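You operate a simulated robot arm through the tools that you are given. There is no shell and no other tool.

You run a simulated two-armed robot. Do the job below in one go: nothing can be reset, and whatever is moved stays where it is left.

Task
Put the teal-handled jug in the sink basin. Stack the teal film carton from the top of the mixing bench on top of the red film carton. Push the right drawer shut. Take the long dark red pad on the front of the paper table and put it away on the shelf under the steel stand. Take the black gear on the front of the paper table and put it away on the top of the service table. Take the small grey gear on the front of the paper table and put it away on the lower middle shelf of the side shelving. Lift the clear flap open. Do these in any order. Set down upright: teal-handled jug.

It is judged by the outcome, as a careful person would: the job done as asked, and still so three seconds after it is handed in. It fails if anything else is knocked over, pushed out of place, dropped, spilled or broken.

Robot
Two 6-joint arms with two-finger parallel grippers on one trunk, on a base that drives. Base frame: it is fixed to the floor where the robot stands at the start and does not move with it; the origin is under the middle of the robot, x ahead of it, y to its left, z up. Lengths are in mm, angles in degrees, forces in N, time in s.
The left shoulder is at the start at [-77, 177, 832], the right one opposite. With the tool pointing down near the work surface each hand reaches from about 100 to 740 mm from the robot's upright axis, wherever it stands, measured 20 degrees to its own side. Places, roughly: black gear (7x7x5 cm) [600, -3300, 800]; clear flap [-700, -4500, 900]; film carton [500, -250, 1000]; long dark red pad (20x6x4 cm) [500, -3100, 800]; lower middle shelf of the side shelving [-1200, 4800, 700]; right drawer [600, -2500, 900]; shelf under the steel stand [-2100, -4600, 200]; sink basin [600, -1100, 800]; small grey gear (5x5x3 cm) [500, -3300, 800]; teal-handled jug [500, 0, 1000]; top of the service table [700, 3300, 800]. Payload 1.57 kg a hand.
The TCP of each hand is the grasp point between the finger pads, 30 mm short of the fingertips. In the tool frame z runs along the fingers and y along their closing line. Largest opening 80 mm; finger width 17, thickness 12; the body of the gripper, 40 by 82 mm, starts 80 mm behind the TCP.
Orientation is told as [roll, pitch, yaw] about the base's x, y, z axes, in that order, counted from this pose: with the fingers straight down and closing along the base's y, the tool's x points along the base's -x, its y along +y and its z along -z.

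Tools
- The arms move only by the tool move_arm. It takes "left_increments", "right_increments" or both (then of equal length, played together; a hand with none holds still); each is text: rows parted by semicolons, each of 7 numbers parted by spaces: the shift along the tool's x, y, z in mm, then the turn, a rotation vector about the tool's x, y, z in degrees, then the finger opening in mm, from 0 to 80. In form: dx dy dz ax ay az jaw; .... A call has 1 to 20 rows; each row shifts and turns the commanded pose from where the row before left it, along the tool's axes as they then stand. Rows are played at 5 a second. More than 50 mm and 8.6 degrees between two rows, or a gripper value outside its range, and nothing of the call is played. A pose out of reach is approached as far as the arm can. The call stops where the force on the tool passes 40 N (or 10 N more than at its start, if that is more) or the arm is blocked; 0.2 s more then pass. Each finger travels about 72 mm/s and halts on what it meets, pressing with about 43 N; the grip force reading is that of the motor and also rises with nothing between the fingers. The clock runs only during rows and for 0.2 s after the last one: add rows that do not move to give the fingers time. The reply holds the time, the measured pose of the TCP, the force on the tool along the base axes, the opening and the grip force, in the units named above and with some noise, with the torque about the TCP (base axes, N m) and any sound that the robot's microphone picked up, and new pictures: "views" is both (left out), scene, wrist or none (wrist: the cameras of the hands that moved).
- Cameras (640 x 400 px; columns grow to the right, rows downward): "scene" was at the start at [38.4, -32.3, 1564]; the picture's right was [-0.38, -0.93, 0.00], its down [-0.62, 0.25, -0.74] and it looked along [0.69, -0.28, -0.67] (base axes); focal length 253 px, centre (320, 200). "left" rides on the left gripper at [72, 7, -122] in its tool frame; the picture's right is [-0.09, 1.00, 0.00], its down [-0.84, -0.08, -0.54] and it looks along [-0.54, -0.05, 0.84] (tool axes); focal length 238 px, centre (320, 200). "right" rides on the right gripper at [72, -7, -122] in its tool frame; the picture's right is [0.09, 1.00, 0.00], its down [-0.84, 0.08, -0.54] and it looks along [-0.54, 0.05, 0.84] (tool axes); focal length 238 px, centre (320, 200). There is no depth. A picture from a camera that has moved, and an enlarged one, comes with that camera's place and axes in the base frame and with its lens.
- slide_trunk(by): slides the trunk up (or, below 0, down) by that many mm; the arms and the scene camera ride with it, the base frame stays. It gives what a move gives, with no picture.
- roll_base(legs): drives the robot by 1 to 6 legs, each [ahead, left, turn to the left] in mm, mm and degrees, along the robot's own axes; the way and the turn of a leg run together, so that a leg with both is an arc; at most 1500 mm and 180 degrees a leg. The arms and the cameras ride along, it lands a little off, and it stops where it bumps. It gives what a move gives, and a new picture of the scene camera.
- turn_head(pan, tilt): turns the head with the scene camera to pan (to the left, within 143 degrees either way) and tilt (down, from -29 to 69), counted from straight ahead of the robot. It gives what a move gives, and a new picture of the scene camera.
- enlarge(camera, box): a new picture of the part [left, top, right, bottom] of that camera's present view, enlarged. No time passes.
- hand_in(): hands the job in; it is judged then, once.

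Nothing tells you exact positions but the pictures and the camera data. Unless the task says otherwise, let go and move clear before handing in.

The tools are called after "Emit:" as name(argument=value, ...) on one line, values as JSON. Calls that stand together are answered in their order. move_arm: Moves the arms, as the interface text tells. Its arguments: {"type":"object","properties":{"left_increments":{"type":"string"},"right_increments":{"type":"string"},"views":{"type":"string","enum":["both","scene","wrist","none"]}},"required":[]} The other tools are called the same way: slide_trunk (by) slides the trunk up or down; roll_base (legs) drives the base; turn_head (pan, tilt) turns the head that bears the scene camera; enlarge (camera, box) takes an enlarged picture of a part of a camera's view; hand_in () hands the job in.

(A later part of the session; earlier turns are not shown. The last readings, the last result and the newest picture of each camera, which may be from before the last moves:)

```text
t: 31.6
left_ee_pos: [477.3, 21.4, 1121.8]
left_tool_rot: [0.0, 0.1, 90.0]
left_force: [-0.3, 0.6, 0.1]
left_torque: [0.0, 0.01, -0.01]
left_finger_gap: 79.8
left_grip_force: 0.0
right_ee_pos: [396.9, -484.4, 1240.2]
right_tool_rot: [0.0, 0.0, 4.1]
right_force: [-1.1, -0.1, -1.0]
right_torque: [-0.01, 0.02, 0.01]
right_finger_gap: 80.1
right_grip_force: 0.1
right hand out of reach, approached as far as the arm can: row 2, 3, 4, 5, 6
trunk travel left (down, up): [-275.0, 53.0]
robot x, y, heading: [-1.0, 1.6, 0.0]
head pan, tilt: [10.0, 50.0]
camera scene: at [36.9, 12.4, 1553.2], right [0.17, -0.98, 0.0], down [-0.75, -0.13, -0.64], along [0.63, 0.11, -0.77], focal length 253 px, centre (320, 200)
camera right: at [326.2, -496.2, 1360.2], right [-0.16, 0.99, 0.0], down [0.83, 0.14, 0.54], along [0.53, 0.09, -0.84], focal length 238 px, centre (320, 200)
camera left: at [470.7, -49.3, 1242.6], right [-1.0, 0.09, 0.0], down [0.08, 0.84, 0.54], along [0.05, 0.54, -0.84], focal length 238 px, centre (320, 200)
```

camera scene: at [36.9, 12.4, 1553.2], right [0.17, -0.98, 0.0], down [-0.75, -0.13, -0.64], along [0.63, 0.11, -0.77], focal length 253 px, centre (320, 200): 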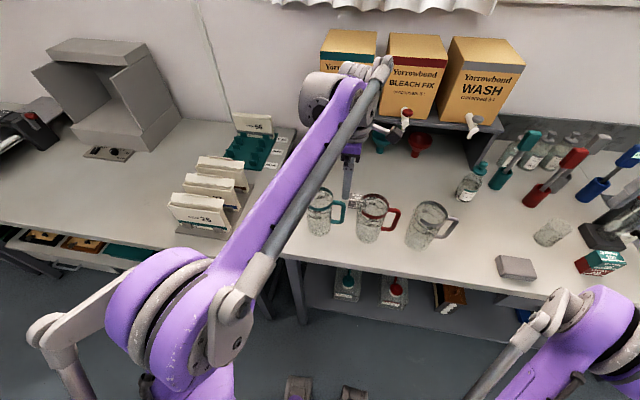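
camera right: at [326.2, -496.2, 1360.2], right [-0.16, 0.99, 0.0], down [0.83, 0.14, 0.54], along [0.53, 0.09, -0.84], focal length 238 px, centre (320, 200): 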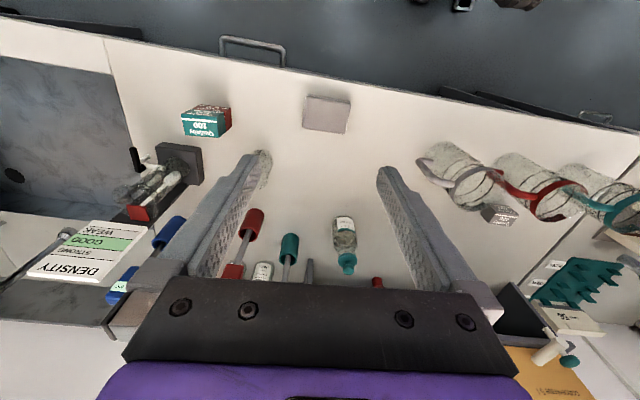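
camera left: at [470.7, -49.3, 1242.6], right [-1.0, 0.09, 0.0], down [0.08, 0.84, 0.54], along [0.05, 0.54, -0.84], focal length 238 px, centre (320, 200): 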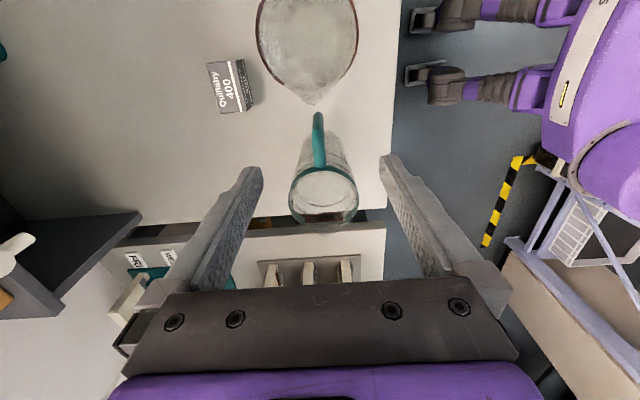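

The left hand is now over the handle, closing along x. I'll zoom to refine the handle position.

Emit:
enlarge(camera="left", box=[260, 90, 388, 250])

Emit:
enlarge(camera="scene", box=[290, 130, 450, 260])

```text
2.50 times, centred on (324, 170) of left
camera zoom: at [470.7, -49.3, 1242.6], right [-1.0, 0.09, 0.0], down [0.08, 0.84, 0.54], along [0.05, 0.54, -0.84], focal length 596 px, centre (310, 275)
```

zoom: 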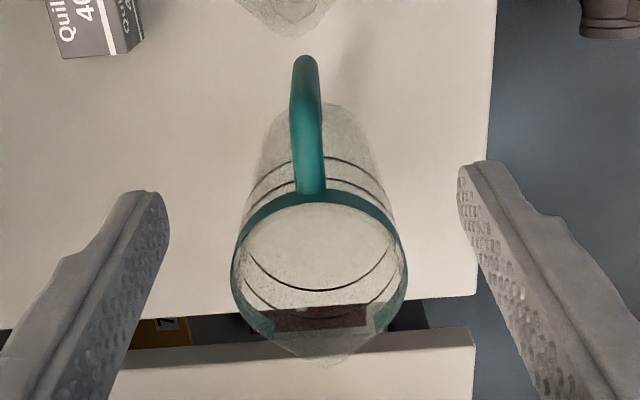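

```text
3.08 times, centred on (370, 195) of scene
camera zoom: at [36.9, 12.4, 1553.2], right [0.17, -0.98, 0.0], down [-0.75, -0.13, -0.64], along [0.63, 0.11, -0.77], focal length 779 px, centre (166, 215)
```

zoom: 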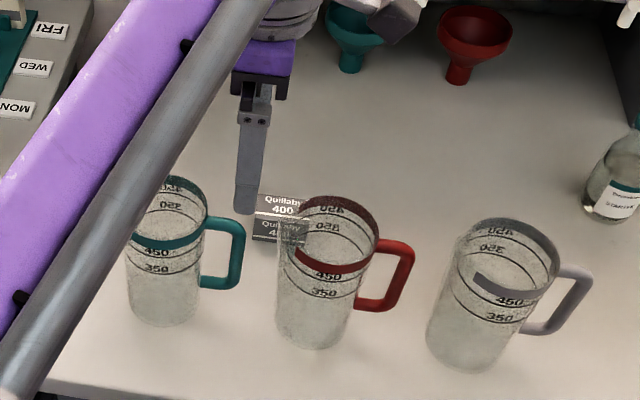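

The handle bar is at about [479, 20], spanning z 940–1010. I'll lower the fingers either side of it and check the picture before closing.

Emit:
move_arm(left_increments="-2.5 -2 25 0 0 0 80; 0 0 30 0 0 0 80; 0 0 30 0 0 0 80; 0 0 30 0 0 0 80; 0 0 30 0 0 0 80; 0 0 9 0 0 0 80; 0 0 0 0 0 0 80", views="both")

```text
t: 33.2
left_ee_pos: [480.4, 24.7, 968.1]
left_tool_rot: [0.0, 0.0, 90.0]
left_force: [-0.5, 0.6, -0.2]
left_torque: [0.01, 0.01, 0.0]
left_finger_gap: 79.9
left_grip_force: 0.1
right_ee_pos: [395.7, -483.8, 1239.8]
right_tool_rot: [0.0, 0.0, 4.2]
right_force: [-1.0, 0.8, 0.4]
right_torque: [0.0, -0.01, 0.03]
right_finger_gap: 80.1
right_grip_force: 0.1
trunk travel left (down, up): [-275.0, 53.0]
robot x, y, heading: [-0.2, -1.6, 0.0]
head pan, tilt: [10.0, 50.0]
camera scene: at [36.9, 12.4, 1553.2], right [0.17, -0.98, 0.0], down [-0.75, -0.13, -0.64], along [0.63, 0.11, -0.77], focal length 253 px, centre (320, 200)
camera left: at [472.9, -45.8, 1089.2], right [-1.0, 0.09, 0.0], down [0.08, 0.84, 0.54], along [0.05, 0.54, -0.84], focal length 238 px, centre (320, 200)
```

scene: 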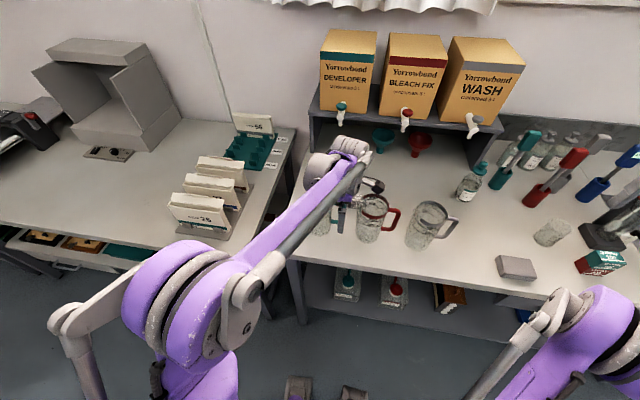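
left: 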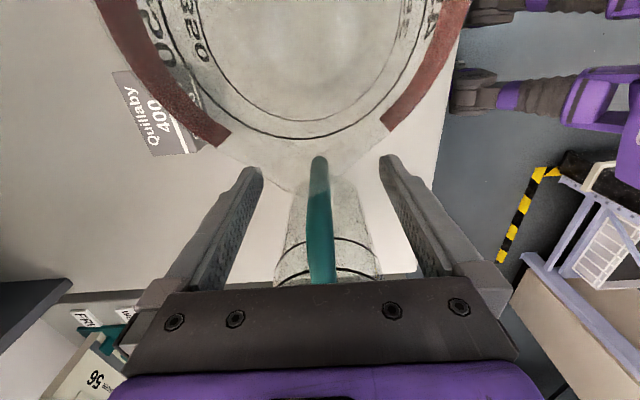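

The handle is centred between the fingers. Closing now.

Emit:
move_arm(left_increments="0 0 0 0 0 0 50; 0 0 0 0 0 0 30; 0 0 0 0 0 0 18; 0 0 0 0 0 0 0; 0 0 0 0 0 0 0; 0 0 0 0 0 0 0; 0 0 0 0 0 0 0", views="wrist")

```text
t: 34.9
left_ee_pos: [480.0, 26.3, 967.4]
left_tool_rot: [-0.1, 0.0, 90.0]
left_force: [-0.2, 0.7, 0.1]
left_torque: [-0.03, -0.01, -0.01]
left_finger_gap: 12.6
left_grip_force: 29.4
right_ee_pos: [396.5, -482.8, 1239.7]
right_tool_rot: [-0.1, -0.1, 4.1]
right_force: [0.0, 0.4, -0.2]
right_torque: [0.02, 0.03, 0.03]
right_finger_gap: 80.1
right_grip_force: 0.0
trunk travel left (down, up): [-275.0, 53.0]
robot x, y, heading: [-2.2, -1.0, -0.1]
head pan, tilt: [10.0, 50.0]
camera left: at [472.9, -45.8, 1089.4], right [-1.0, 0.09, 0.0], down [0.08, 0.84, 0.54], along [0.05, 0.54, -0.84], focal length 238 px, centre (320, 200)
```

left: 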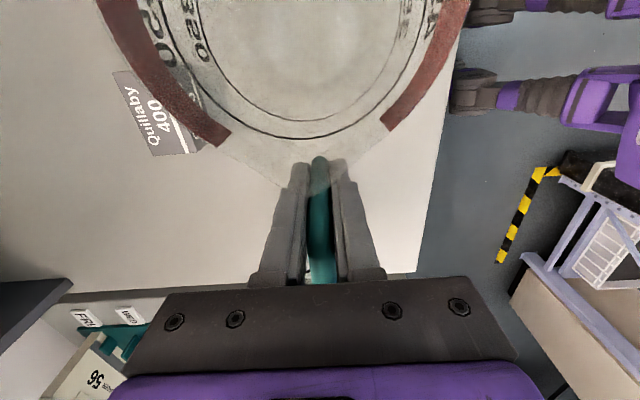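

Gripped (gap 12.6 mm, 29 N). I'll lift very slowly by 12 mm and check whether the jug stays upright.

Emit:
move_arm(left_increments="0 0 -2 0 0 0 0; 0 0 -3 0 0 0 0; 0 0 -3 0 0 0 0; 0 0 -4 0 0 0 0; 0 0 0 0 0 0 0; 0 0 0 0 0 0 0", views="both")

Emit:
enlarge(camera="scene", box=[290, 150, 450, 260])

```text
t: 36.2
left_ee_pos: [479.9, 24.5, 979.5]
left_tool_rot: [0.0, 0.1, 90.0]
left_force: [0.9, -0.6, -1.2]
left_torque: [-0.06, 0.0, 0.0]
left_finger_gap: 12.4
left_grip_force: 29.6
right_ee_pos: [396.2, -482.5, 1239.3]
right_tool_rot: [0.0, 0.0, 4.1]
right_force: [-0.6, 0.5, 0.5]
right_torque: [0.01, -0.01, -0.01]
right_finger_gap: 80.0
right_grip_force: 0.1
trunk travel left (down, up): [-275.0, 53.0]
robot x, y, heading: [-3.7, -2.0, -0.2]
head pan, tilt: [10.0, 50.0]
camera scene: at [36.9, 12.4, 1553.2], right [0.17, -0.98, 0.0], down [-0.75, -0.13, -0.64], along [0.63, 0.11, -0.77], focal length 253 px, centre (320, 200)
camera left: at [472.7, -47.0, 1100.8], right [-1.0, 0.09, 0.0], down [0.08, 0.84, 0.54], along [0.05, 0.54, -0.84], focal length 238 px, centre (320, 200)
```

scene: 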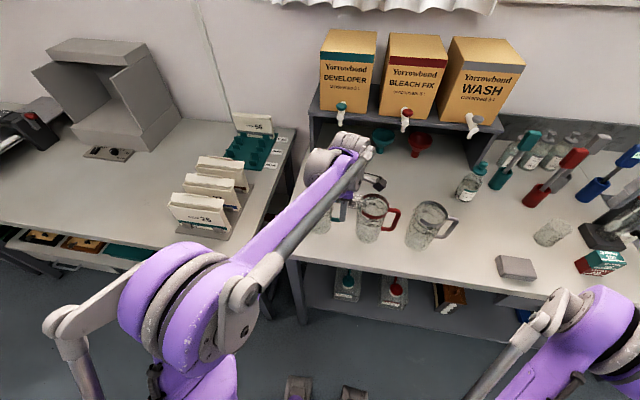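
left: 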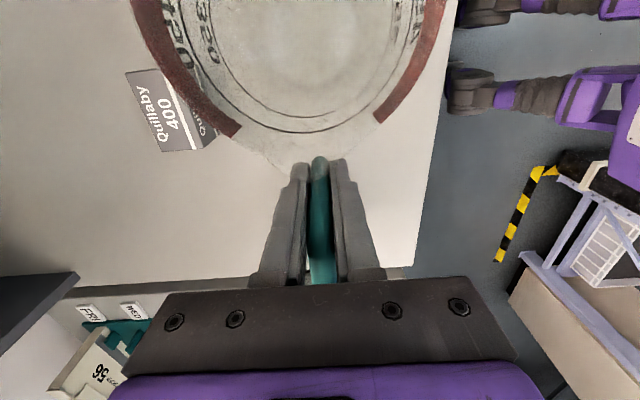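

```text
3.64 times, centred on (370, 205) of scene
camera zoom: at [36.9, 12.4, 1553.2], right [0.17, -0.98, 0.0], down [-0.75, -0.13, -0.64], along [0.63, 0.11, -0.77], focal length 921 px, centre (138, 182)
```

zoom: 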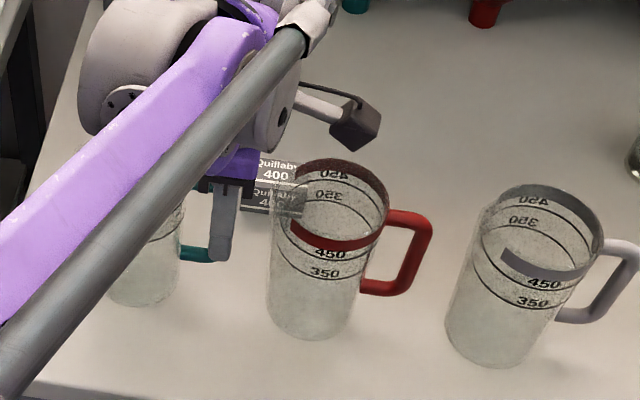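

The jug lifts cleanly and stays upright. I'll raise it further, then look around before driving.

Emit:
move_arm(left_increments="0 0 -6 0 0 0 0; 0 0 -10 0 0 0 0; 0 0 -10 0 0 0 0; 0 0 -12 0 0 0 0; 0 0 -12 0 0 0 0; 0 0 -12 0 0 0 0; 0 0 -12 0 0 0 0; 0 0 -12 0 0 0 0; 0 0 -10 0 0 0 0; 0 0 -6 0 0 0 0; 0 0 0 0 0 0 0", views="both")

Emit:
turn_head(pan=-110, tilt=25)

Emit:
turn_head(pan=-143, tilt=25)

Emit:
turn_head(pan=110, tilt=25)

Emit:
turn_head(pan=143, tilt=25)

```text
t: 38.6
left_ee_pos: [479.2, 24.0, 1082.6]
left_tool_rot: [0.0, 0.1, 90.0]
left_force: [0.4, 0.2, -0.4]
left_torque: [-0.05, 0.01, 0.03]
left_finger_gap: 12.5
left_grip_force: 29.8
right_ee_pos: [396.5, -483.7, 1239.6]
right_tool_rot: [0.0, -0.1, 4.0]
right_force: [0.1, 0.6, 0.5]
right_torque: [0.01, 0.0, 0.01]
right_finger_gap: 80.0
right_grip_force: 0.1
trunk travel left (down, up): [-275.0, 53.0]
robot x, y, heading: [1.1, 1.9, -0.0]
head pan, tilt: [10.0, 50.0]
camera scene: at [37.0, 12.4, 1553.2], right [0.17, -0.98, 0.0], down [-0.75, -0.13, -0.64], along [0.63, 0.11, -0.77], focal length 253 px, centre (320, 200)
camera left: at [473.5, -47.3, 1203.2], right [-1.0, 0.09, 0.0], down [0.08, 0.84, 0.54], along [0.05, 0.54, -0.84], focal length 238 px, centre (320, 200)
```

scene: 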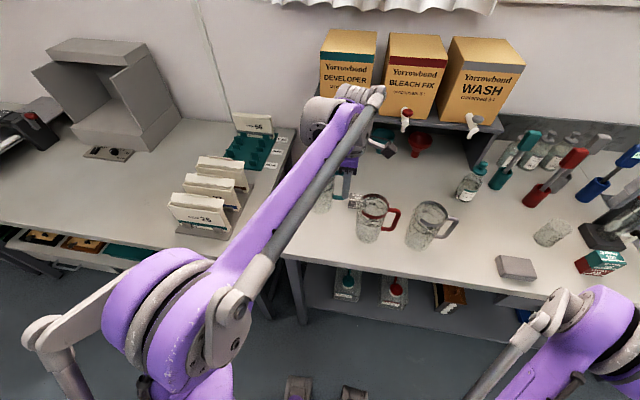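
left: 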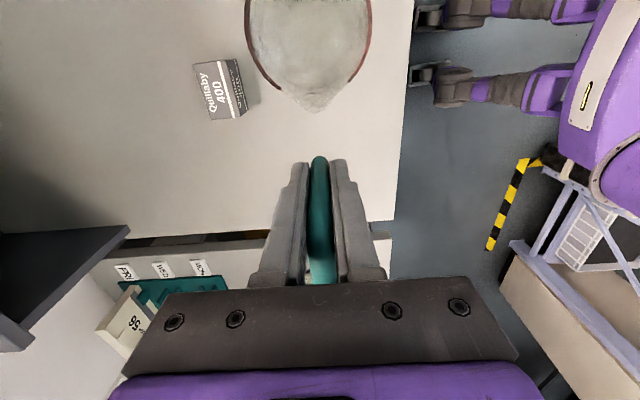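

```text
t: 40.6
left_ee_pos: [480.0, 22.6, 1081.7]
left_tool_rot: [0.0, -0.1, 90.0]
left_force: [0.3, -0.3, -0.8]
left_torque: [-0.04, -0.01, 0.04]
left_finger_gap: 12.7
left_grip_force: 29.4
right_ee_pos: [395.6, -483.2, 1238.9]
right_tool_rot: [0.1, 0.1, 4.1]
right_force: [0.1, -0.2, -0.4]
right_torque: [0.02, 0.0, 0.0]
right_finger_gap: 79.9
right_grip_force: 0.0
trunk travel left (down, up): [-275.0, 53.0]
robot x, y, heading: [-0.2, 0.0, -0.2]
head pan, tilt: [-110.0, 25.0]
camera scene: at [-70.4, -87.6, 1590.7], right [-0.94, 0.34, 0.0], down [0.14, 0.4, -0.91], along [-0.31, -0.85, -0.42], focal length 253 px, centre (320, 200)
```

scene: 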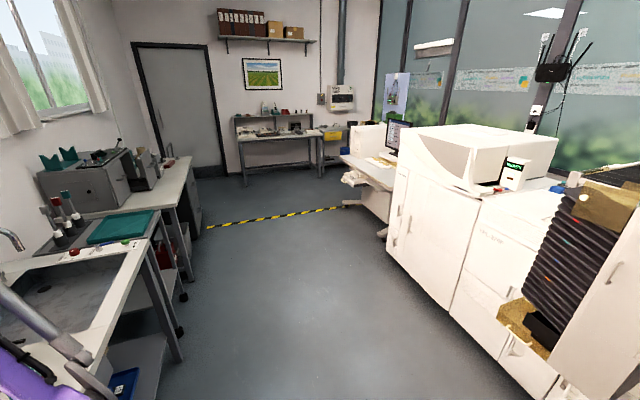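

```text
t: 41.6
left_ee_pos: [480.1, 24.7, 1082.0]
left_tool_rot: [-0.1, -0.1, 90.0]
left_force: [-0.2, 0.3, -0.7]
left_torque: [0.0, -0.02, 0.03]
left_finger_gap: 12.2
left_grip_force: 29.2
right_ee_pos: [396.7, -483.8, 1238.5]
right_tool_rot: [0.0, 0.0, 4.2]
right_force: [-1.3, 0.7, 0.4]
right_torque: [0.02, -0.01, -0.01]
right_finger_gap: 80.0
right_grip_force: 0.0
trunk travel left (down, up): [-275.0, 53.0]
robot x, y, heading: [-0.1, 1.0, 0.3]
head pan, tilt: [-143.0, 25.0]
camera scene: at [-112.4, -56.5, 1590.7], right [-0.6, 0.8, 0.0], down [0.34, 0.25, -0.91], along [-0.72, -0.55, -0.42], focal length 253 px, centre (320, 200)
```

scene: 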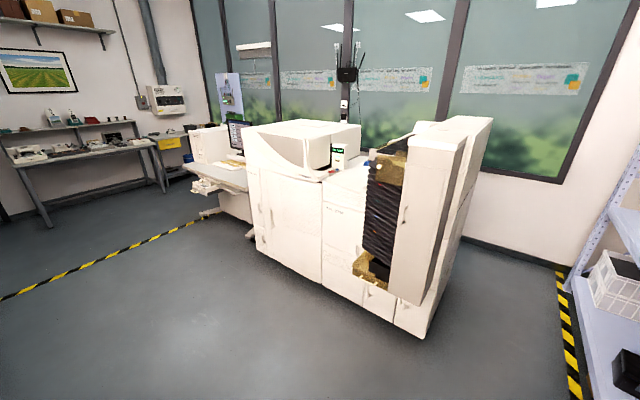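

```text
t: 45.2
left_ee_pos: [480.7, 22.7, 1083.1]
left_tool_rot: [0.0, 0.0, 90.0]
left_force: [0.2, 0.2, -0.2]
left_torque: [-0.03, -0.01, -0.02]
left_finger_gap: 12.6
left_grip_force: 29.6
right_ee_pos: [396.7, -484.1, 1239.3]
right_tool_rot: [0.1, -0.1, 4.1]
right_force: [0.1, 1.3, 0.0]
right_torque: [0.03, -0.04, 0.01]
right_finger_gap: 79.8
right_grip_force: 0.0
trunk travel left (down, up): [-275.0, 53.0]
robot x, y, heading: [-1.0, -1.0, -0.0]
head pan, tilt: [110.0, 25.0]
camera scene: at [-70.4, 85.6, 1590.7], right [0.94, 0.34, 0.0], down [0.14, -0.4, -0.91], along [-0.31, 0.85, -0.42], focal length 253 px, centre (320, 200)
```

scene: 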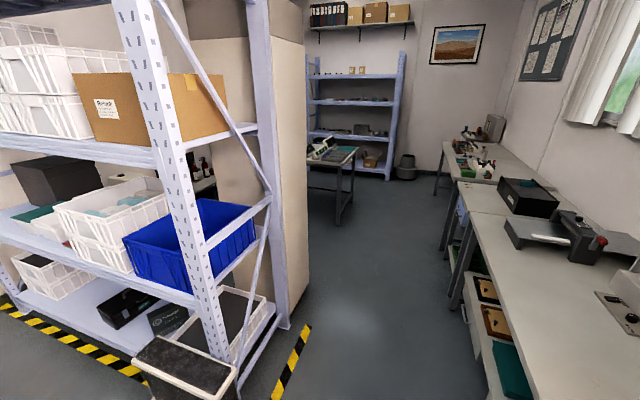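

```text
t: 46.1
left_ee_pos: [480.2, 23.2, 1082.1]
left_tool_rot: [-0.1, 0.0, 90.0]
left_force: [-0.6, 0.0, -0.3]
left_torque: [-0.05, -0.01, -0.01]
left_finger_gap: 12.4
left_grip_force: 28.9
right_ee_pos: [396.4, -483.9, 1238.1]
right_tool_rot: [0.0, 0.0, 4.1]
right_force: [1.1, -0.6, 0.5]
right_torque: [0.0, -0.02, 0.03]
right_finger_gap: 80.1
right_grip_force: 0.1
trunk travel left (down, up): [-275.0, 53.0]
robot x, y, heading: [-0.6, -2.0, 0.0]
head pan, tilt: [143.0, 25.0]
camera scene: at [-112.4, 54.5, 1590.7], right [0.6, 0.8, 0.0], down [0.34, -0.25, -0.91], along [-0.72, 0.55, -0.42], focal length 253 px, centre (320, 200)
```

scene: 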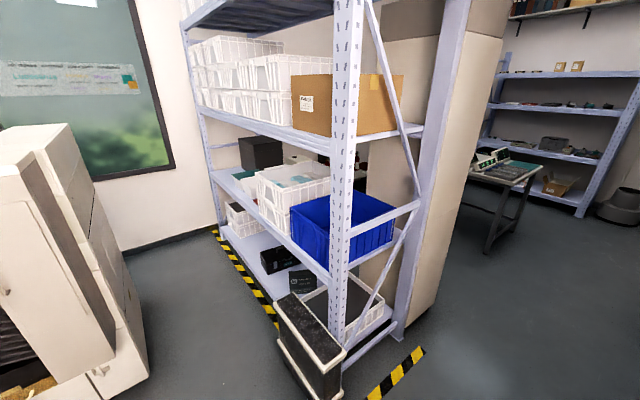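

The jug is held steadily. The aisle behind is free, about 1.5 m to the printer. I'll back off 200 mm and check the jug is steady.

Emit:
turn_head(pan=-15, tilt=40)

Emit:
roll_base(legs=[[-200, 0, 0]])

```text
t: 48.6
left_ee_pos: [479.8, 24.0, 1081.5]
left_tool_rot: [-0.1, -0.1, 90.0]
left_force: [-0.6, -0.1, -0.6]
left_torque: [-0.05, 0.0, -0.05]
left_finger_gap: 12.7
left_grip_force: 28.9
right_ee_pos: [397.1, -483.3, 1239.4]
right_tool_rot: [0.0, 0.0, 4.1]
right_force: [-0.2, 0.6, 0.2]
right_torque: [0.03, 0.01, 0.01]
right_finger_gap: 79.9
right_grip_force: 0.1
trunk travel left (down, up): [-275.0, 53.0]
robot x, y, heading: [1.7, -4.5, 0.1]
head pan, tilt: [-15.0, 40.0]
camera scene: at [43.2, -23.0, 1567.4], right [-0.26, -0.97, 0.0], down [-0.62, 0.17, -0.77], along [0.74, -0.2, -0.64], focal length 253 px, centre (320, 200)
```

scene: 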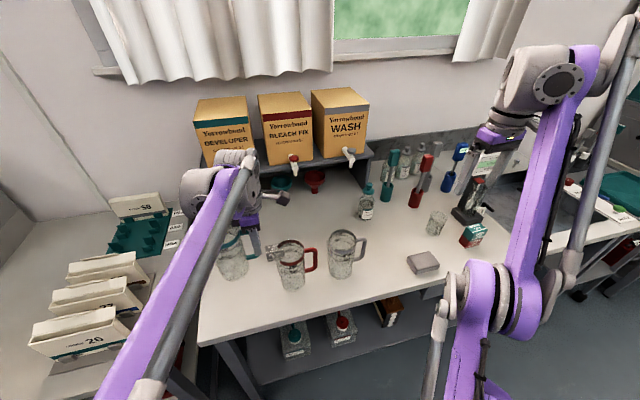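

```text
t: 50.2
left_ee_pos: [285.5, 24.6, 1082.6]
left_tool_rot: [0.0, 0.1, 90.1]
left_force: [1.1, 0.1, -1.5]
left_torque: [-0.04, 0.0, -0.02]
left_finger_gap: 12.4
left_grip_force: 29.6
right_ee_pos: [200.8, -484.0, 1239.0]
right_tool_rot: [0.0, 0.0, 4.3]
right_force: [-0.1, 0.0, 0.2]
right_torque: [-0.01, -0.02, -0.03]
right_finger_gap: 80.2
right_grip_force: 0.1
trunk travel left (down, up): [-275.0, 53.0]
robot x, y, heading: [-197.4, 3.8, -0.0]
head pan, tilt: [-15.0, 40.0]
camera scene: at [-152.5, -23.1, 1567.4], right [-0.26, -0.97, 0.0], down [-0.62, 0.17, -0.77], along [0.74, -0.2, -0.64], focal length 253 px, centre (320, 200)
```

scene: 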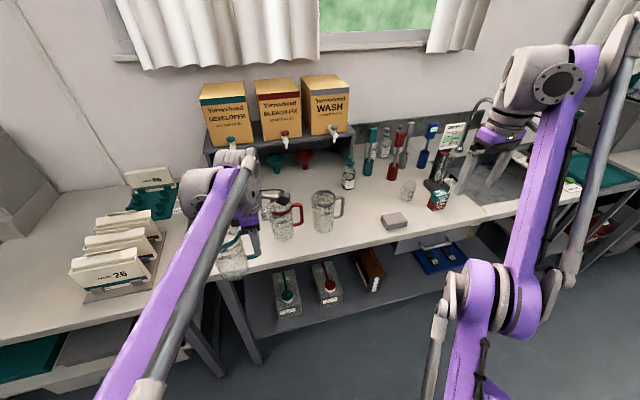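

Stable. Now I'll slide right along the aisle toward the sink.

Emit:
roll_base(legs=[[0, -600, 0], [0, -500, 0]])

Emit:
turn_head(pan=-8, tilt=48)

```text
t: 60.4
left_ee_pos: [275.7, -1074.9, 1082.3]
left_tool_rot: [0.1, 0.1, 89.3]
left_force: [-0.1, 1.1, -0.6]
left_torque: [-0.03, -0.01, 0.03]
left_finger_gap: 12.6
left_grip_force: 28.9
right_ee_pos: [185.1, -1581.5, 1238.4]
right_tool_rot: [0.0, 0.1, 3.4]
right_force: [0.4, -0.4, -0.2]
right_torque: [0.01, -0.01, 0.01]
right_finger_gap: 80.1
right_grip_force: 0.1
trunk travel left (down, up): [-275.0, 53.0]
robot x, y, heading: [-205.7, -1090.8, -0.5]
head pan, tilt: [-15.0, 40.0]
camera scene: at [-162.0, -1117.4, 1567.3], right [-0.27, -0.96, 0.0], down [-0.62, 0.17, -0.77], along [0.74, -0.21, -0.64], focal length 253 px, centre (320, 200)
```

scene: 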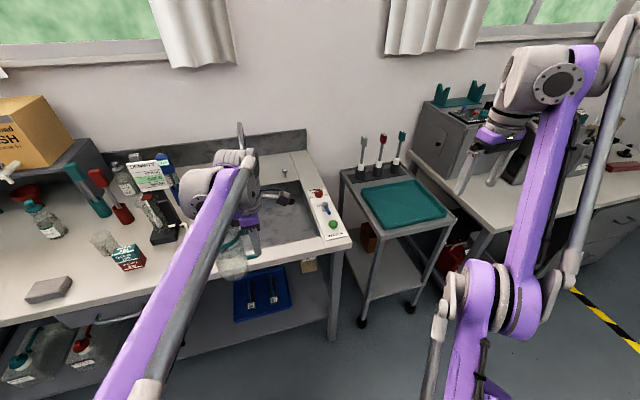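

```text
t: 61.0
left_ee_pos: [275.7, -1075.3, 1082.1]
left_tool_rot: [0.0, -0.1, 89.3]
left_force: [0.2, 0.1, -0.5]
left_torque: [-0.02, 0.05, 0.02]
left_finger_gap: 12.8
left_grip_force: 29.7
right_ee_pos: [186.4, -1583.0, 1239.0]
right_tool_rot: [-0.1, 0.0, 3.5]
right_force: [0.1, 1.0, -0.7]
right_torque: [-0.01, 0.02, 0.01]
right_finger_gap: 80.0
right_grip_force: 0.2
trunk travel left (down, up): [-275.0, 53.0]
robot x, y, heading: [-205.1, -1092.2, -0.6]
head pan, tilt: [-8.0, 48.0]
camera scene: at [-165.9, -1106.4, 1555.9], right [-0.15, -0.99, 0.0], down [-0.73, 0.11, -0.67], along [0.66, -0.1, -0.74], focal length 253 px, centre (320, 200)
```

scene: 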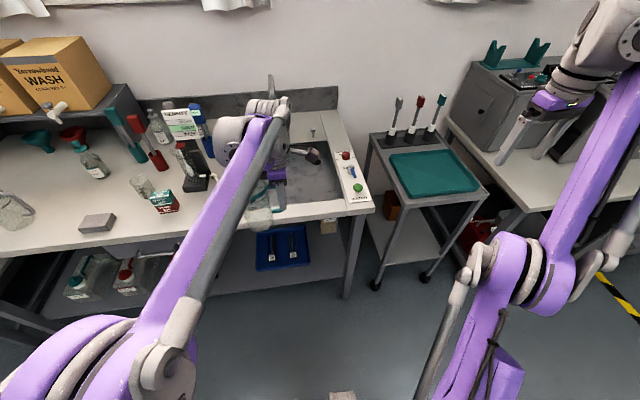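

The sink is ahead. I'll use the left wrist camera for a view of the basin.

Emit:
enlarge(camera="left", box=[0, 0, 640, 400])

Emit:
enlarge(camera="scene", box=[180, 70, 400, 240])

Emit:
enlarge(camera="right", box=[0, 0, 640, 400])

```text
1.00 times, centred on (320, 200) of left (not enlarged: the box is as wide or as high as the picture)
camera zoom: at [268.0, -1146.6, 1203.1], right [-0.99, 0.1, 0.0], down [0.09, 0.84, 0.54], along [0.06, 0.54, -0.84], focal length 238 px, centre (320, 200)
```

zoom: 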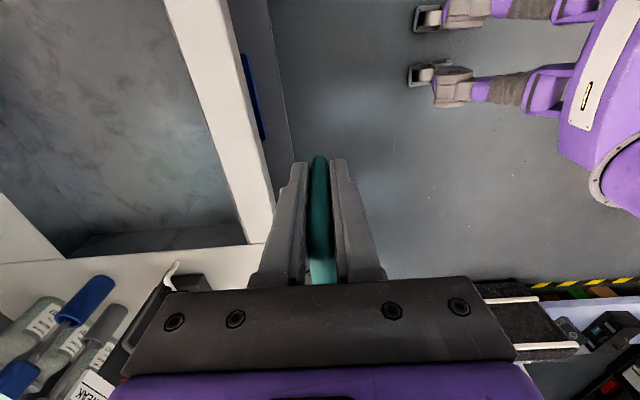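

```text
2.35 times, centred on (290, 155) of scene
camera zoom: at [-165.9, -1106.4, 1555.9], right [-0.15, -0.99, 0.0], down [-0.73, 0.11, -0.67], along [0.66, -0.1, -0.74], focal length 596 px, centre (391, 306)
```

zoom: 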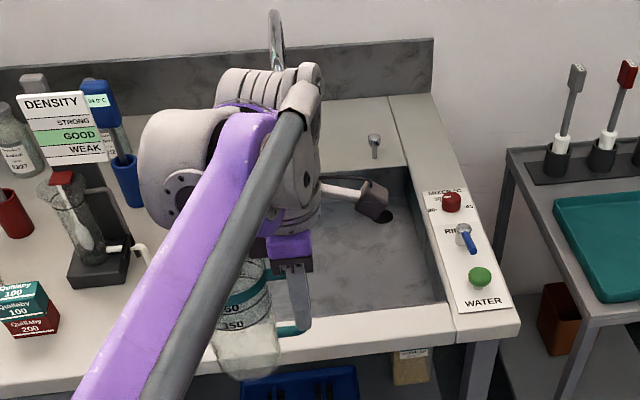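

```text
1.00 times, centred on (320, 200) of right (not enlarged: the box is as wide or as high as the picture)
camera zoom: at [115.7, -1593.8, 1360.2], right [-0.15, 0.99, 0.0], down [0.83, 0.13, 0.54], along [0.54, 0.08, -0.84], focal length 238 px, centre (320, 200)
```

zoom: 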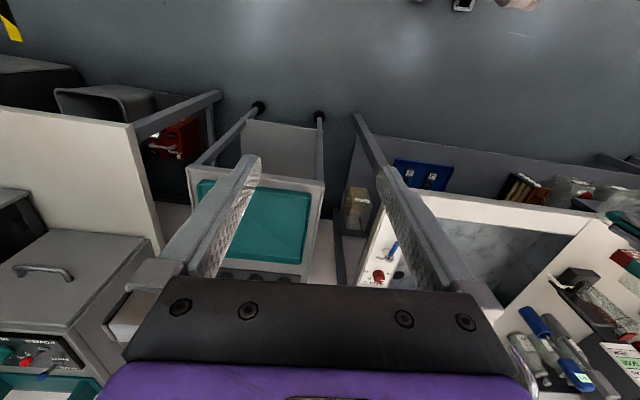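

The basin opening spans about x 427–783, y -870 to -1284, with the faucet spout near [596, -1076]. I'll retract the right hand and drive forward and right, so the jug ends over the near-right part of the basin.

Emit:
move_arm(right_increments="30 0 0 0 0 0 80; 30 0 0 0 0 0 80; 30 0 0 0 0 0 80; 30 0 0 0 0 0 80; 30 0 0 0 0 0 80; 0 0 0 0 0 0 80", views="none")

Emit:
roll_base(legs=[[0, -110, 0.6], [200, 0, 0]])

Emit:
enlarge(camera="left", box=[0, 0, 640, 400])

```text
t: 62.5
left_ee_pos: [277.4, -1074.6, 1083.0]
left_tool_rot: [0.0, 0.0, 89.3]
left_force: [0.3, -0.2, -1.2]
left_torque: [-0.03, 0.01, -0.01]
left_finger_gap: 12.3
left_grip_force: 29.1
right_ee_pos: [76.5, -1627.3, 1293.6]
right_tool_rot: [0.1, 0.1, 3.6]
right_force: [0.5, -0.2, -0.1]
right_torque: [-0.01, 0.0, 0.01]
right_finger_gap: 80.2
right_grip_force: 0.0
right hand out of reach, approached as far as the arm can: row 1, 2, 3, 4, 5
trunk travel left (down, up): [-275.0, 53.0]
robot x, y, heading: [-204.0, -1096.5, -0.8]
head pan, tilt: [-8.0, 48.0]
```

```text
t: 65.2
left_ee_pos: [473.1, -1176.7, 1081.7]
left_tool_rot: [-0.1, 0.0, 90.1]
left_force: [0.4, 1.0, -0.8]
left_torque: [-0.02, 0.01, -0.01]
left_finger_gap: 12.5
left_grip_force: 30.1
right_ee_pos: [279.6, -1730.7, 1292.7]
right_tool_rot: [0.1, 0.1, 4.0]
right_force: [0.3, 0.5, -0.2]
right_torque: [-0.04, 0.03, 0.03]
right_finger_gap: 80.1
right_grip_force: 0.1
trunk travel left (down, up): [-275.0, 53.0]
robot x, y, heading: [-5.8, -1202.2, 0.1]
head pan, tilt: [-8.0, 48.0]
camera scene: at [31.0, -1213.4, 1555.8], right [-0.14, -0.99, 0.0], down [-0.74, 0.1, -0.67], along [0.66, -0.09, -0.74], focal length 253 px, centre (320, 200)
```

scene: 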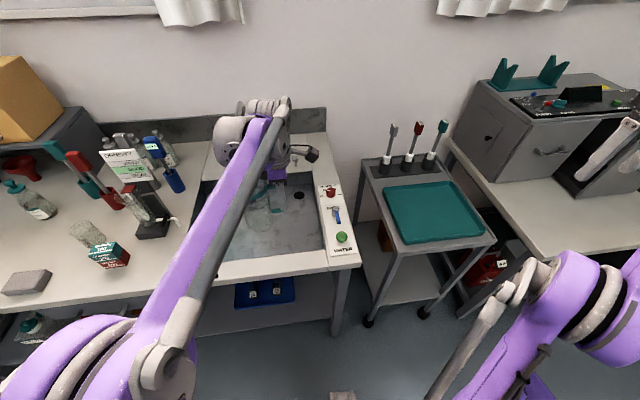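

```text
1.00 times, centred on (320, 200) of left (not enlarged: the box is as wide or as high as the picture)
camera zoom: at [465.3, -1248.4, 1203.0], right [-1.0, 0.09, 0.0], down [0.08, 0.84, 0.54], along [0.05, 0.54, -0.84], focal length 238 px, centre (320, 200)
```

zoom: 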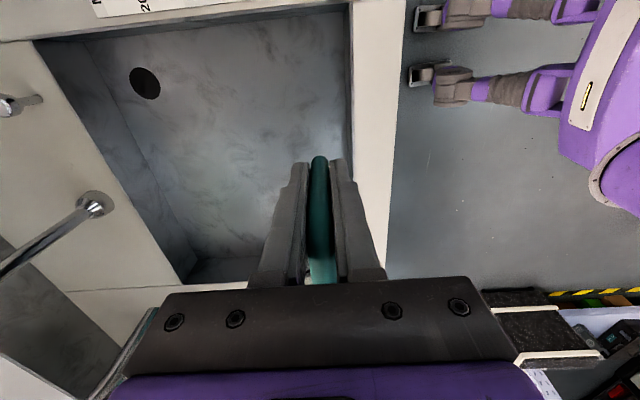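

The basin floor looks to be around z 800–825. I'll move the jug to about x 505, clear of the faucet, and lower it to just above the floor.

Emit:
move_arm(left_increments="8 -8 0 0 0 0 0; 10 -8 0 0 0 0 0; 10 -8 0 0 0 0 0; 10 -8 0 0 0 0 0; 0 0 8 0 0 0 0; 0 0 14 0 0 0 0; 0 0 14 0 0 0 0; 0 0 14 0 0 0 0; 0 0 14 0 0 0 0; 0 0 14 0 0 0 0; 0 0 14 0 0 0 0; 0 0 14 0 0 0 0; 0 0 14 0 0 0 0; 0 0 14 0 0 0 0; 0 0 10 0 0 0 0; 0 0 0 0 0 0 0")

Emit:
enlarge(camera="scene", box=[180, 90, 380, 290])

```text
t: 68.6
left_ee_pos: [503.9, -1215.9, 938.4]
left_tool_rot: [0.0, 0.0, 90.0]
left_force: [-0.9, -0.1, -0.5]
left_torque: [-0.09, 0.0, 0.0]
left_finger_gap: 12.5
left_grip_force: 29.1
right_ee_pos: [279.0, -1730.2, 1293.3]
right_tool_rot: [0.1, 0.0, 4.2]
right_force: [-0.5, -0.5, 0.2]
right_torque: [0.0, 0.02, -0.01]
right_finger_gap: 79.9
right_grip_force: 0.0
trunk travel left (down, up): [-275.0, 53.0]
robot x, y, heading: [-14.3, -1202.4, -0.3]
head pan, tilt: [-8.0, 48.0]
camera scene: at [31.0, -1213.4, 1555.9], right [-0.14, -0.99, 0.0], down [-0.74, 0.1, -0.67], along [0.66, -0.09, -0.74], focal length 253 px, centre (320, 200)
camera left: at [496.8, -1287.0, 1059.4], right [-1.0, 0.09, 0.0], down [0.08, 0.84, 0.54], along [0.05, 0.54, -0.84], focal length 238 px, centre (320, 200)
```

scene: 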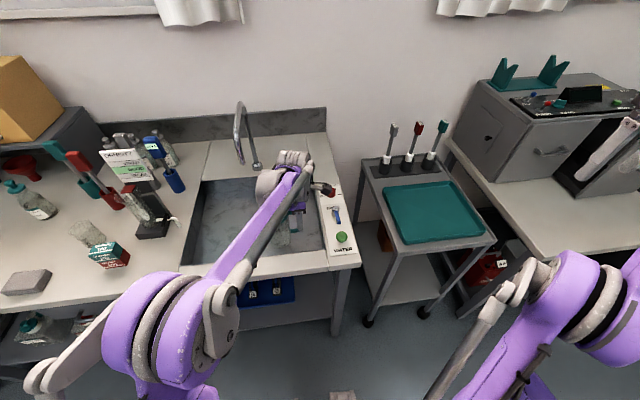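
left: 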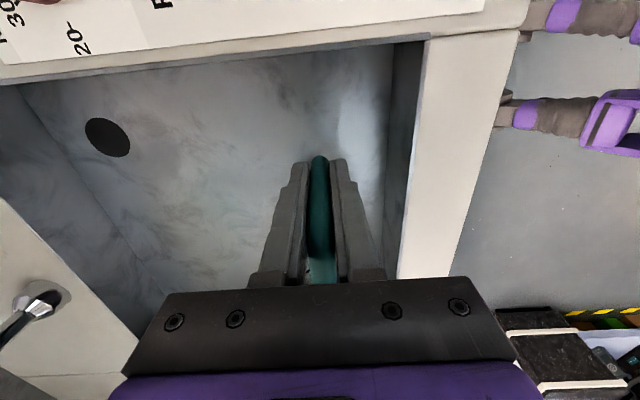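

```text
2.00 times, centred on (280, 190) of scene
camera zoom: at [31.0, -1213.4, 1555.9], right [-0.14, -0.99, 0.0], down [-0.74, 0.1, -0.67], along [0.66, -0.09, -0.74], focal length 506 px, centre (400, 220)
```

zoom: 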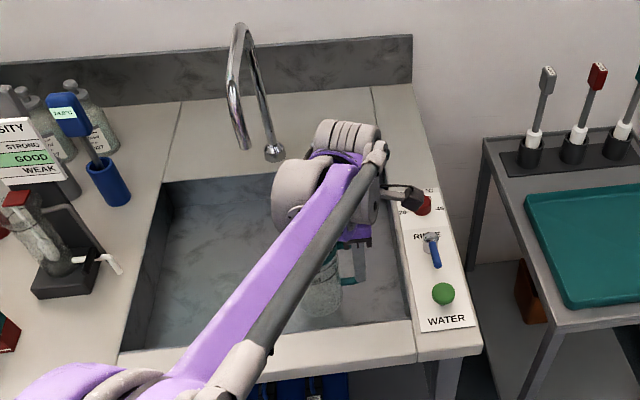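

Clear of the faucet. Lowering in small steps while watching the force.

Emit:
move_arm(left_increments="0 0 6 0 0 0 0; 0 0 6 0 0 0 0; 0 0 5 0 0 0 0; 0 0 5 0 0 0 0; 0 0 0 0 0 0 0", views="none")

Emit:
move_arm(left_increments="0 0 4 0 0 0 0; 0 0 4 0 0 0 0; 0 0 4 0 0 0 0; 0 0 0 0 0 0 0", views="none")

Emit:
move_arm(left_increments="0 0 4 0 0 0 0; 0 0 3 0 0 0 0; 0 0 3 0 0 0 0; 0 0 0 0 0 0 0", views="wrist")

```text
t: 69.8
left_ee_pos: [502.8, -1213.9, 915.0]
left_tool_rot: [0.0, 0.0, 89.9]
left_force: [1.6, 0.5, -1.0]
left_torque: [-0.04, 0.03, 0.0]
left_finger_gap: 12.5
left_grip_force: 29.0
right_ee_pos: [277.8, -1731.3, 1294.5]
right_tool_rot: [0.1, 0.1, 4.1]
right_force: [0.0, 0.5, 0.3]
right_torque: [0.0, 0.0, -0.03]
right_finger_gap: 80.1
right_grip_force: 0.1
trunk travel left (down, up): [-275.0, 53.0]
robot x, y, heading: [-7.8, -1199.2, 0.2]
head pan, tilt: [-8.0, 48.0]
```

```text
t: 70.8
left_ee_pos: [504.3, -1214.7, 904.8]
left_tool_rot: [-0.1, 0.1, 90.0]
left_force: [-0.1, 0.3, -1.6]
left_torque: [-0.06, 0.0, -0.05]
left_finger_gap: 12.5
left_grip_force: 29.4
right_ee_pos: [278.4, -1731.4, 1293.8]
right_tool_rot: [0.0, -0.1, 4.1]
right_force: [-1.2, -0.4, 0.1]
right_torque: [0.0, -0.01, 0.02]
right_finger_gap: 79.9
right_grip_force: 0.1
trunk travel left (down, up): [-275.0, 53.0]
robot x, y, heading: [-9.9, -1202.6, 0.1]
head pan, tilt: [-8.0, 48.0]
```

```text
t: 71.8
left_ee_pos: [502.3, -1217.5, 894.6]
left_tool_rot: [0.0, 0.1, 90.0]
left_force: [3.7, -8.3, 24.0]
left_torque: [0.23, -0.21, -0.09]
left_finger_gap: 12.6
left_grip_force: 29.7
right_ee_pos: [277.1, -1731.6, 1293.8]
right_tool_rot: [0.1, 0.0, 4.0]
right_force: [0.8, 0.7, -0.2]
right_torque: [-0.02, 0.01, 0.02]
right_finger_gap: 80.1
right_grip_force: 0.0
trunk travel left (down, up): [-275.0, 53.0]
robot x, y, heading: [-9.0, -1200.7, -0.1]
head pan, tilt: [-8.0, 48.0]
camera left: at [495.5, -1287.7, 1015.7], right [-1.0, 0.09, 0.0], down [0.08, 0.84, 0.54], along [0.05, 0.54, -0.84], focal length 238 px, centre (320, 200)
```

left: 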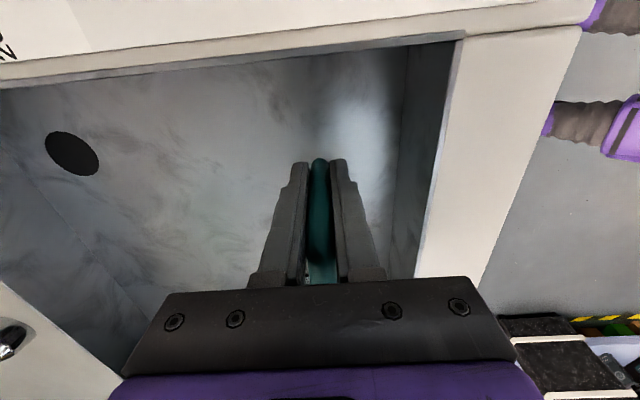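

Contact with the basin floor. I'll ease up about 1.5 mm to shed the load and look closely before releasing.

Emit:
move_arm(left_increments="0 0 -1.5 0 0 0 0; 0 0 0 0 0 0 0", views="none")

Emit:
enlarge(camera="scene", box=[250, 150, 330, 250])

```text
t: 72.4
left_ee_pos: [502.7, -1214.8, 895.8]
left_tool_rot: [0.0, -0.1, 90.1]
left_force: [-1.6, -1.2, 2.3]
left_torque: [0.0, 0.09, 0.05]
left_finger_gap: 12.6
left_grip_force: 29.9
right_ee_pos: [278.0, -1732.0, 1294.1]
right_tool_rot: [0.1, 0.0, 4.2]
right_force: [-0.4, 0.3, 0.6]
right_torque: [-0.02, 0.0, 0.01]
right_finger_gap: 80.0
right_grip_force: 0.2
trunk travel left (down, up): [-275.0, 53.0]
robot x, y, heading: [-8.7, -1202.7, 0.1]
head pan, tilt: [-8.0, 48.0]
```

```text
4.00 times, centred on (290, 200) of scene
camera zoom: at [30.4, -1213.6, 1555.7], right [-0.14, -0.99, 0.0], down [-0.74, 0.1, -0.67], along [0.66, -0.09, -0.74], focal length 1013 px, centre (440, 200)
```

zoom: 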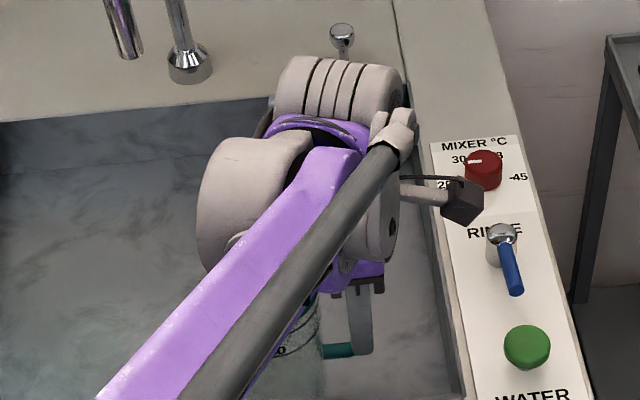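

Now nearly unloaded. Releasing and rising straight up.

Emit:
move_arm(left_increments="0 0 0 0 0 0 16; 0 0 0 0 0 0 24; 0 0 0 0 0 0 40; 0 0 0 0 0 0 56; 0 0 0 0 0 0 56; 0 0 -20 0 0 0 56; 0 0 -30 0 0 0 56; 0 0 -30 0 0 0 56; 0 0 -30 0 0 0 56; 0 0 -30 0 0 0 56; 0 0 -30 0 0 0 56; 0 0 0 0 0 0 56")

```text
t: 75.0
left_ee_pos: [504.0, -1216.4, 1066.8]
left_tool_rot: [0.1, 0.0, 90.1]
left_force: [0.5, -0.6, -0.2]
left_torque: [0.04, -0.03, 0.02]
left_finger_gap: 55.9
left_grip_force: 0.0
right_ee_pos: [278.6, -1730.6, 1294.0]
right_tool_rot: [0.1, 0.2, 4.1]
right_force: [0.4, 0.5, 0.6]
right_torque: [0.0, 0.0, 0.02]
right_finger_gap: 80.1
right_grip_force: 0.0
trunk travel left (down, up): [-275.0, 53.0]
robot x, y, heading: [-9.1, -1202.0, 0.0]
head pan, tilt: [-8.0, 48.0]
camera scene: at [31.0, -1213.4, 1555.9], right [-0.14, -0.99, 0.0], down [-0.74, 0.1, -0.67], along [0.66, -0.09, -0.74], focal length 253 px, centre (320, 200)
camera left: at [497.0, -1287.6, 1187.5], right [-1.0, 0.09, 0.0], down [0.08, 0.84, 0.54], along [0.05, 0.54, -0.84], focal length 238 px, centre (320, 200)
```

scene: 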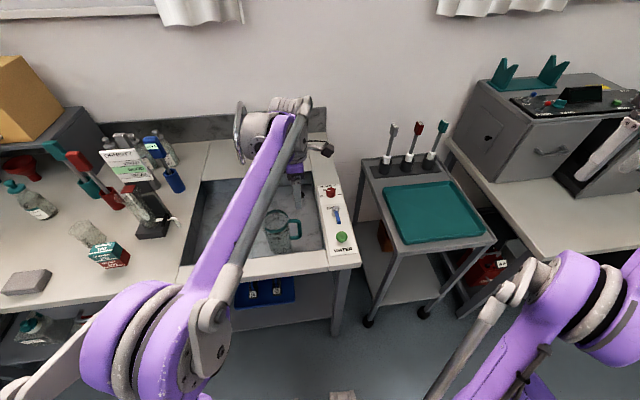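
left: 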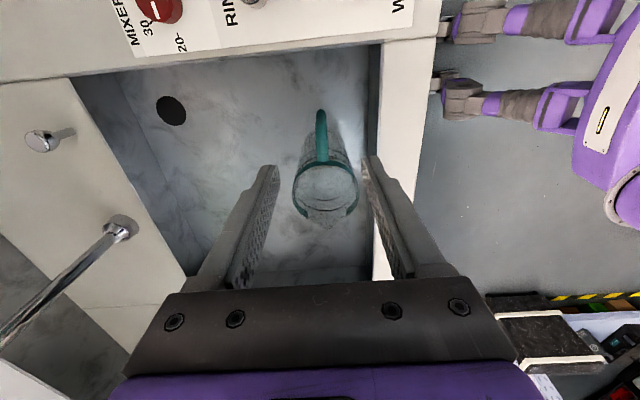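

The jug stands upright in the basin. Now I'll back away and move right toward the drawer and paper table, looking at them first.

Emit:
roll_base(legs=[[-350, 0, 0]])

Emit:
turn_head(pan=-55, tilt=25)

```text
t: 77.3
left_ee_pos: [152.7, -1218.4, 1066.5]
left_tool_rot: [-0.1, 0.0, 89.8]
left_force: [0.3, 0.2, -0.6]
left_torque: [0.02, -0.04, 0.0]
left_finger_gap: 56.1
left_grip_force: 0.1
right_ee_pos: [-75.6, -1730.8, 1293.4]
right_tool_rot: [0.1, 0.0, 3.9]
right_force: [0.1, 0.8, 0.6]
right_torque: [0.0, 0.0, 0.01]
right_finger_gap: 80.2
right_grip_force: 0.1
trunk travel left (down, up): [-275.0, 53.0]
robot x, y, heading: [-362.5, -1201.0, -0.1]
head pan, tilt: [-8.0, 48.0]
camera scene: at [-320.8, -1213.1, 1555.9], right [-0.14, -0.99, 0.0], down [-0.74, 0.11, -0.67], along [0.66, -0.1, -0.74], focal length 253 px, centre (320, 200)
```

scene: 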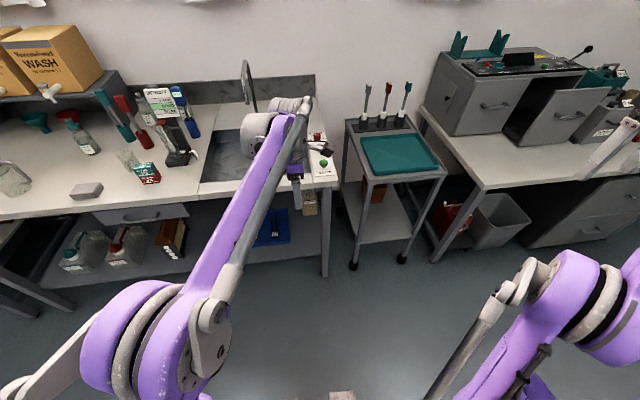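

```text
t: 78.5
left_ee_pos: [151.5, -1217.8, 1066.6]
left_tool_rot: [0.0, 0.0, 89.8]
left_force: [0.2, 0.2, 0.3]
left_torque: [0.03, -0.02, 0.02]
left_finger_gap: 55.9
left_grip_force: 0.1
right_ee_pos: [-75.5, -1731.6, 1294.4]
right_tool_rot: [0.1, -0.1, 3.9]
right_force: [-0.8, 0.0, 0.9]
right_torque: [0.0, 0.03, 0.01]
right_finger_gap: 80.2
right_grip_force: 0.1
trunk travel left (down, up): [-275.0, 53.0]
robot x, y, heading: [-359.2, -1203.3, -0.2]
head pan, tilt: [-55.0, 25.0]
camera scene: at [-346.2, -1277.4, 1590.6], right [-0.82, -0.57, 0.0], down [-0.24, 0.35, -0.91], along [0.52, -0.74, -0.42], focal length 253 px, centre (320, 200)
```

scene: 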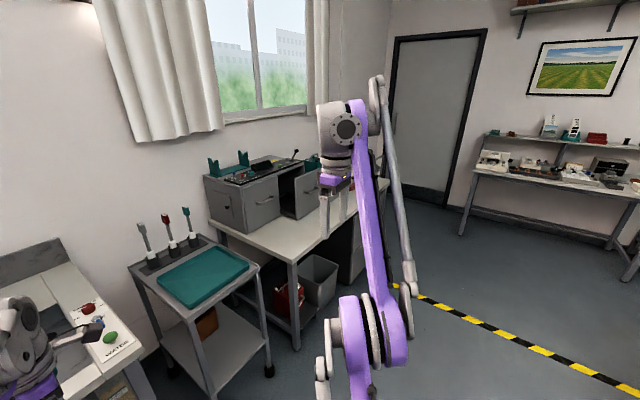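

Two grey drawer units sit on the next table. I'll roll right to face them.

Emit:
roll_base(legs=[[0, -600, 0], [0, -500, 0]])

Emit:
turn_head(pan=-8, tilt=35)

Emit:
turn_head(pan=-50, tilt=35)

```text
t: 88.7
left_ee_pos: [140.2, -2317.9, 1066.3]
left_tool_rot: [0.0, 0.0, 89.1]
left_force: [-0.2, -0.3, 0.8]
left_torque: [0.0, 0.03, 0.0]
left_finger_gap: 56.1
left_grip_force: 0.0
right_ee_pos: [-92.8, -2829.6, 1293.8]
right_tool_rot: [0.1, -0.1, 3.2]
right_force: [-0.2, 0.1, -0.3]
right_torque: [0.01, 0.02, 0.01]
right_finger_gap: 79.9
right_grip_force: 0.1
trunk travel left (down, up): [-275.0, 53.0]
robot x, y, heading: [-370.6, -2291.7, -0.8]
head pan, tilt: [-55.0, 25.0]
camera scene: at [-358.4, -2371.4, 1590.7], right [-0.83, -0.56, 0.0], down [-0.24, 0.35, -0.91], along [0.51, -0.75, -0.42], focal length 253 px, centre (320, 200)
```

scene: 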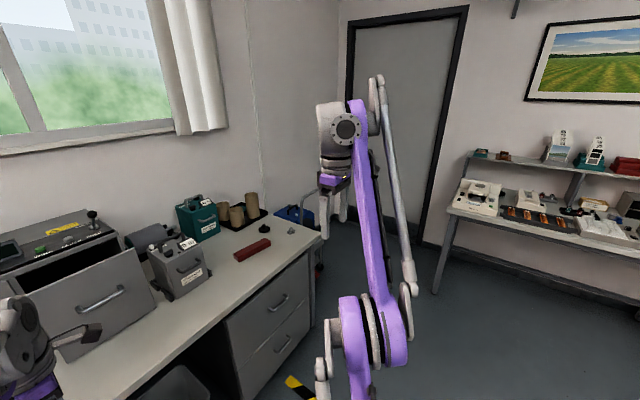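

```text
t: 89.8
left_ee_pos: [140.3, -2317.5, 1065.7]
left_tool_rot: [0.0, 0.1, 89.1]
left_force: [0.3, -0.4, -0.5]
left_torque: [-0.02, 0.0, -0.03]
left_finger_gap: 56.1
left_grip_force: 0.0
right_ee_pos: [-90.9, -2828.2, 1294.0]
right_tool_rot: [0.1, 0.0, 3.3]
right_force: [-0.7, 0.3, 0.5]
right_torque: [-0.01, 0.01, 0.04]
right_finger_gap: 79.9
right_grip_force: 0.0
trunk travel left (down, up): [-275.0, 53.0]
robot x, y, heading: [-371.7, -2296.7, -0.8]
head pan, tilt: [-8.0, 35.0]
camera scene: at [-323.1, -2308.7, 1574.9], right [-0.15, -0.99, 0.0], down [-0.57, 0.09, -0.82], along [0.81, -0.13, -0.57], focal length 253 px, centre (320, 200)
```

scene: 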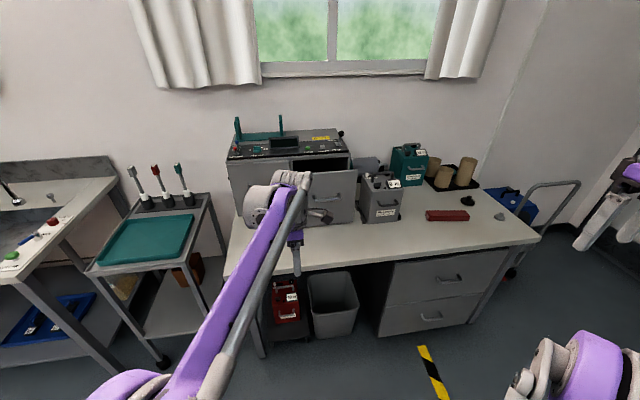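

```text
t: 90.9
left_ee_pos: [140.7, -2317.6, 1066.7]
left_tool_rot: [0.0, 0.0, 89.1]
left_force: [-0.1, 0.0, -0.4]
left_torque: [-0.03, -0.03, 0.0]
left_finger_gap: 56.2
left_grip_force: 0.1
right_ee_pos: [-93.0, -2829.6, 1292.2]
right_tool_rot: [0.1, 0.0, 3.3]
right_force: [0.3, 0.4, 0.0]
right_torque: [0.0, -0.01, 0.01]
right_finger_gap: 80.0
right_grip_force: 0.1
trunk travel left (down, up): [-275.0, 53.0]
robot x, y, heading: [-369.6, -2291.6, -1.0]
head pan, tilt: [-50.0, 35.0]
camera scene: at [-354.5, -2363.3, 1574.9], right [-0.78, -0.63, 0.0], down [-0.36, 0.44, -0.82], along [0.52, -0.63, -0.57], focal length 253 px, centre (320, 200)
```

scene: 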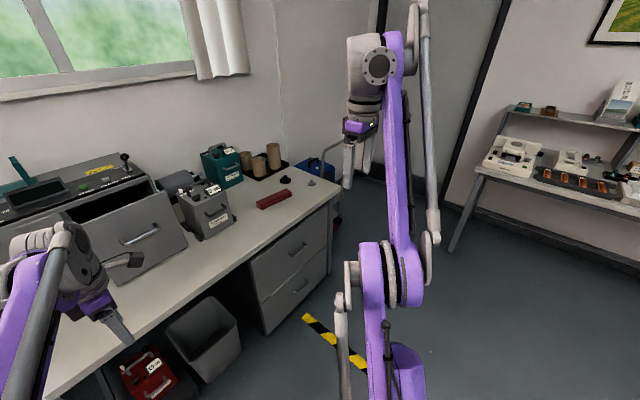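

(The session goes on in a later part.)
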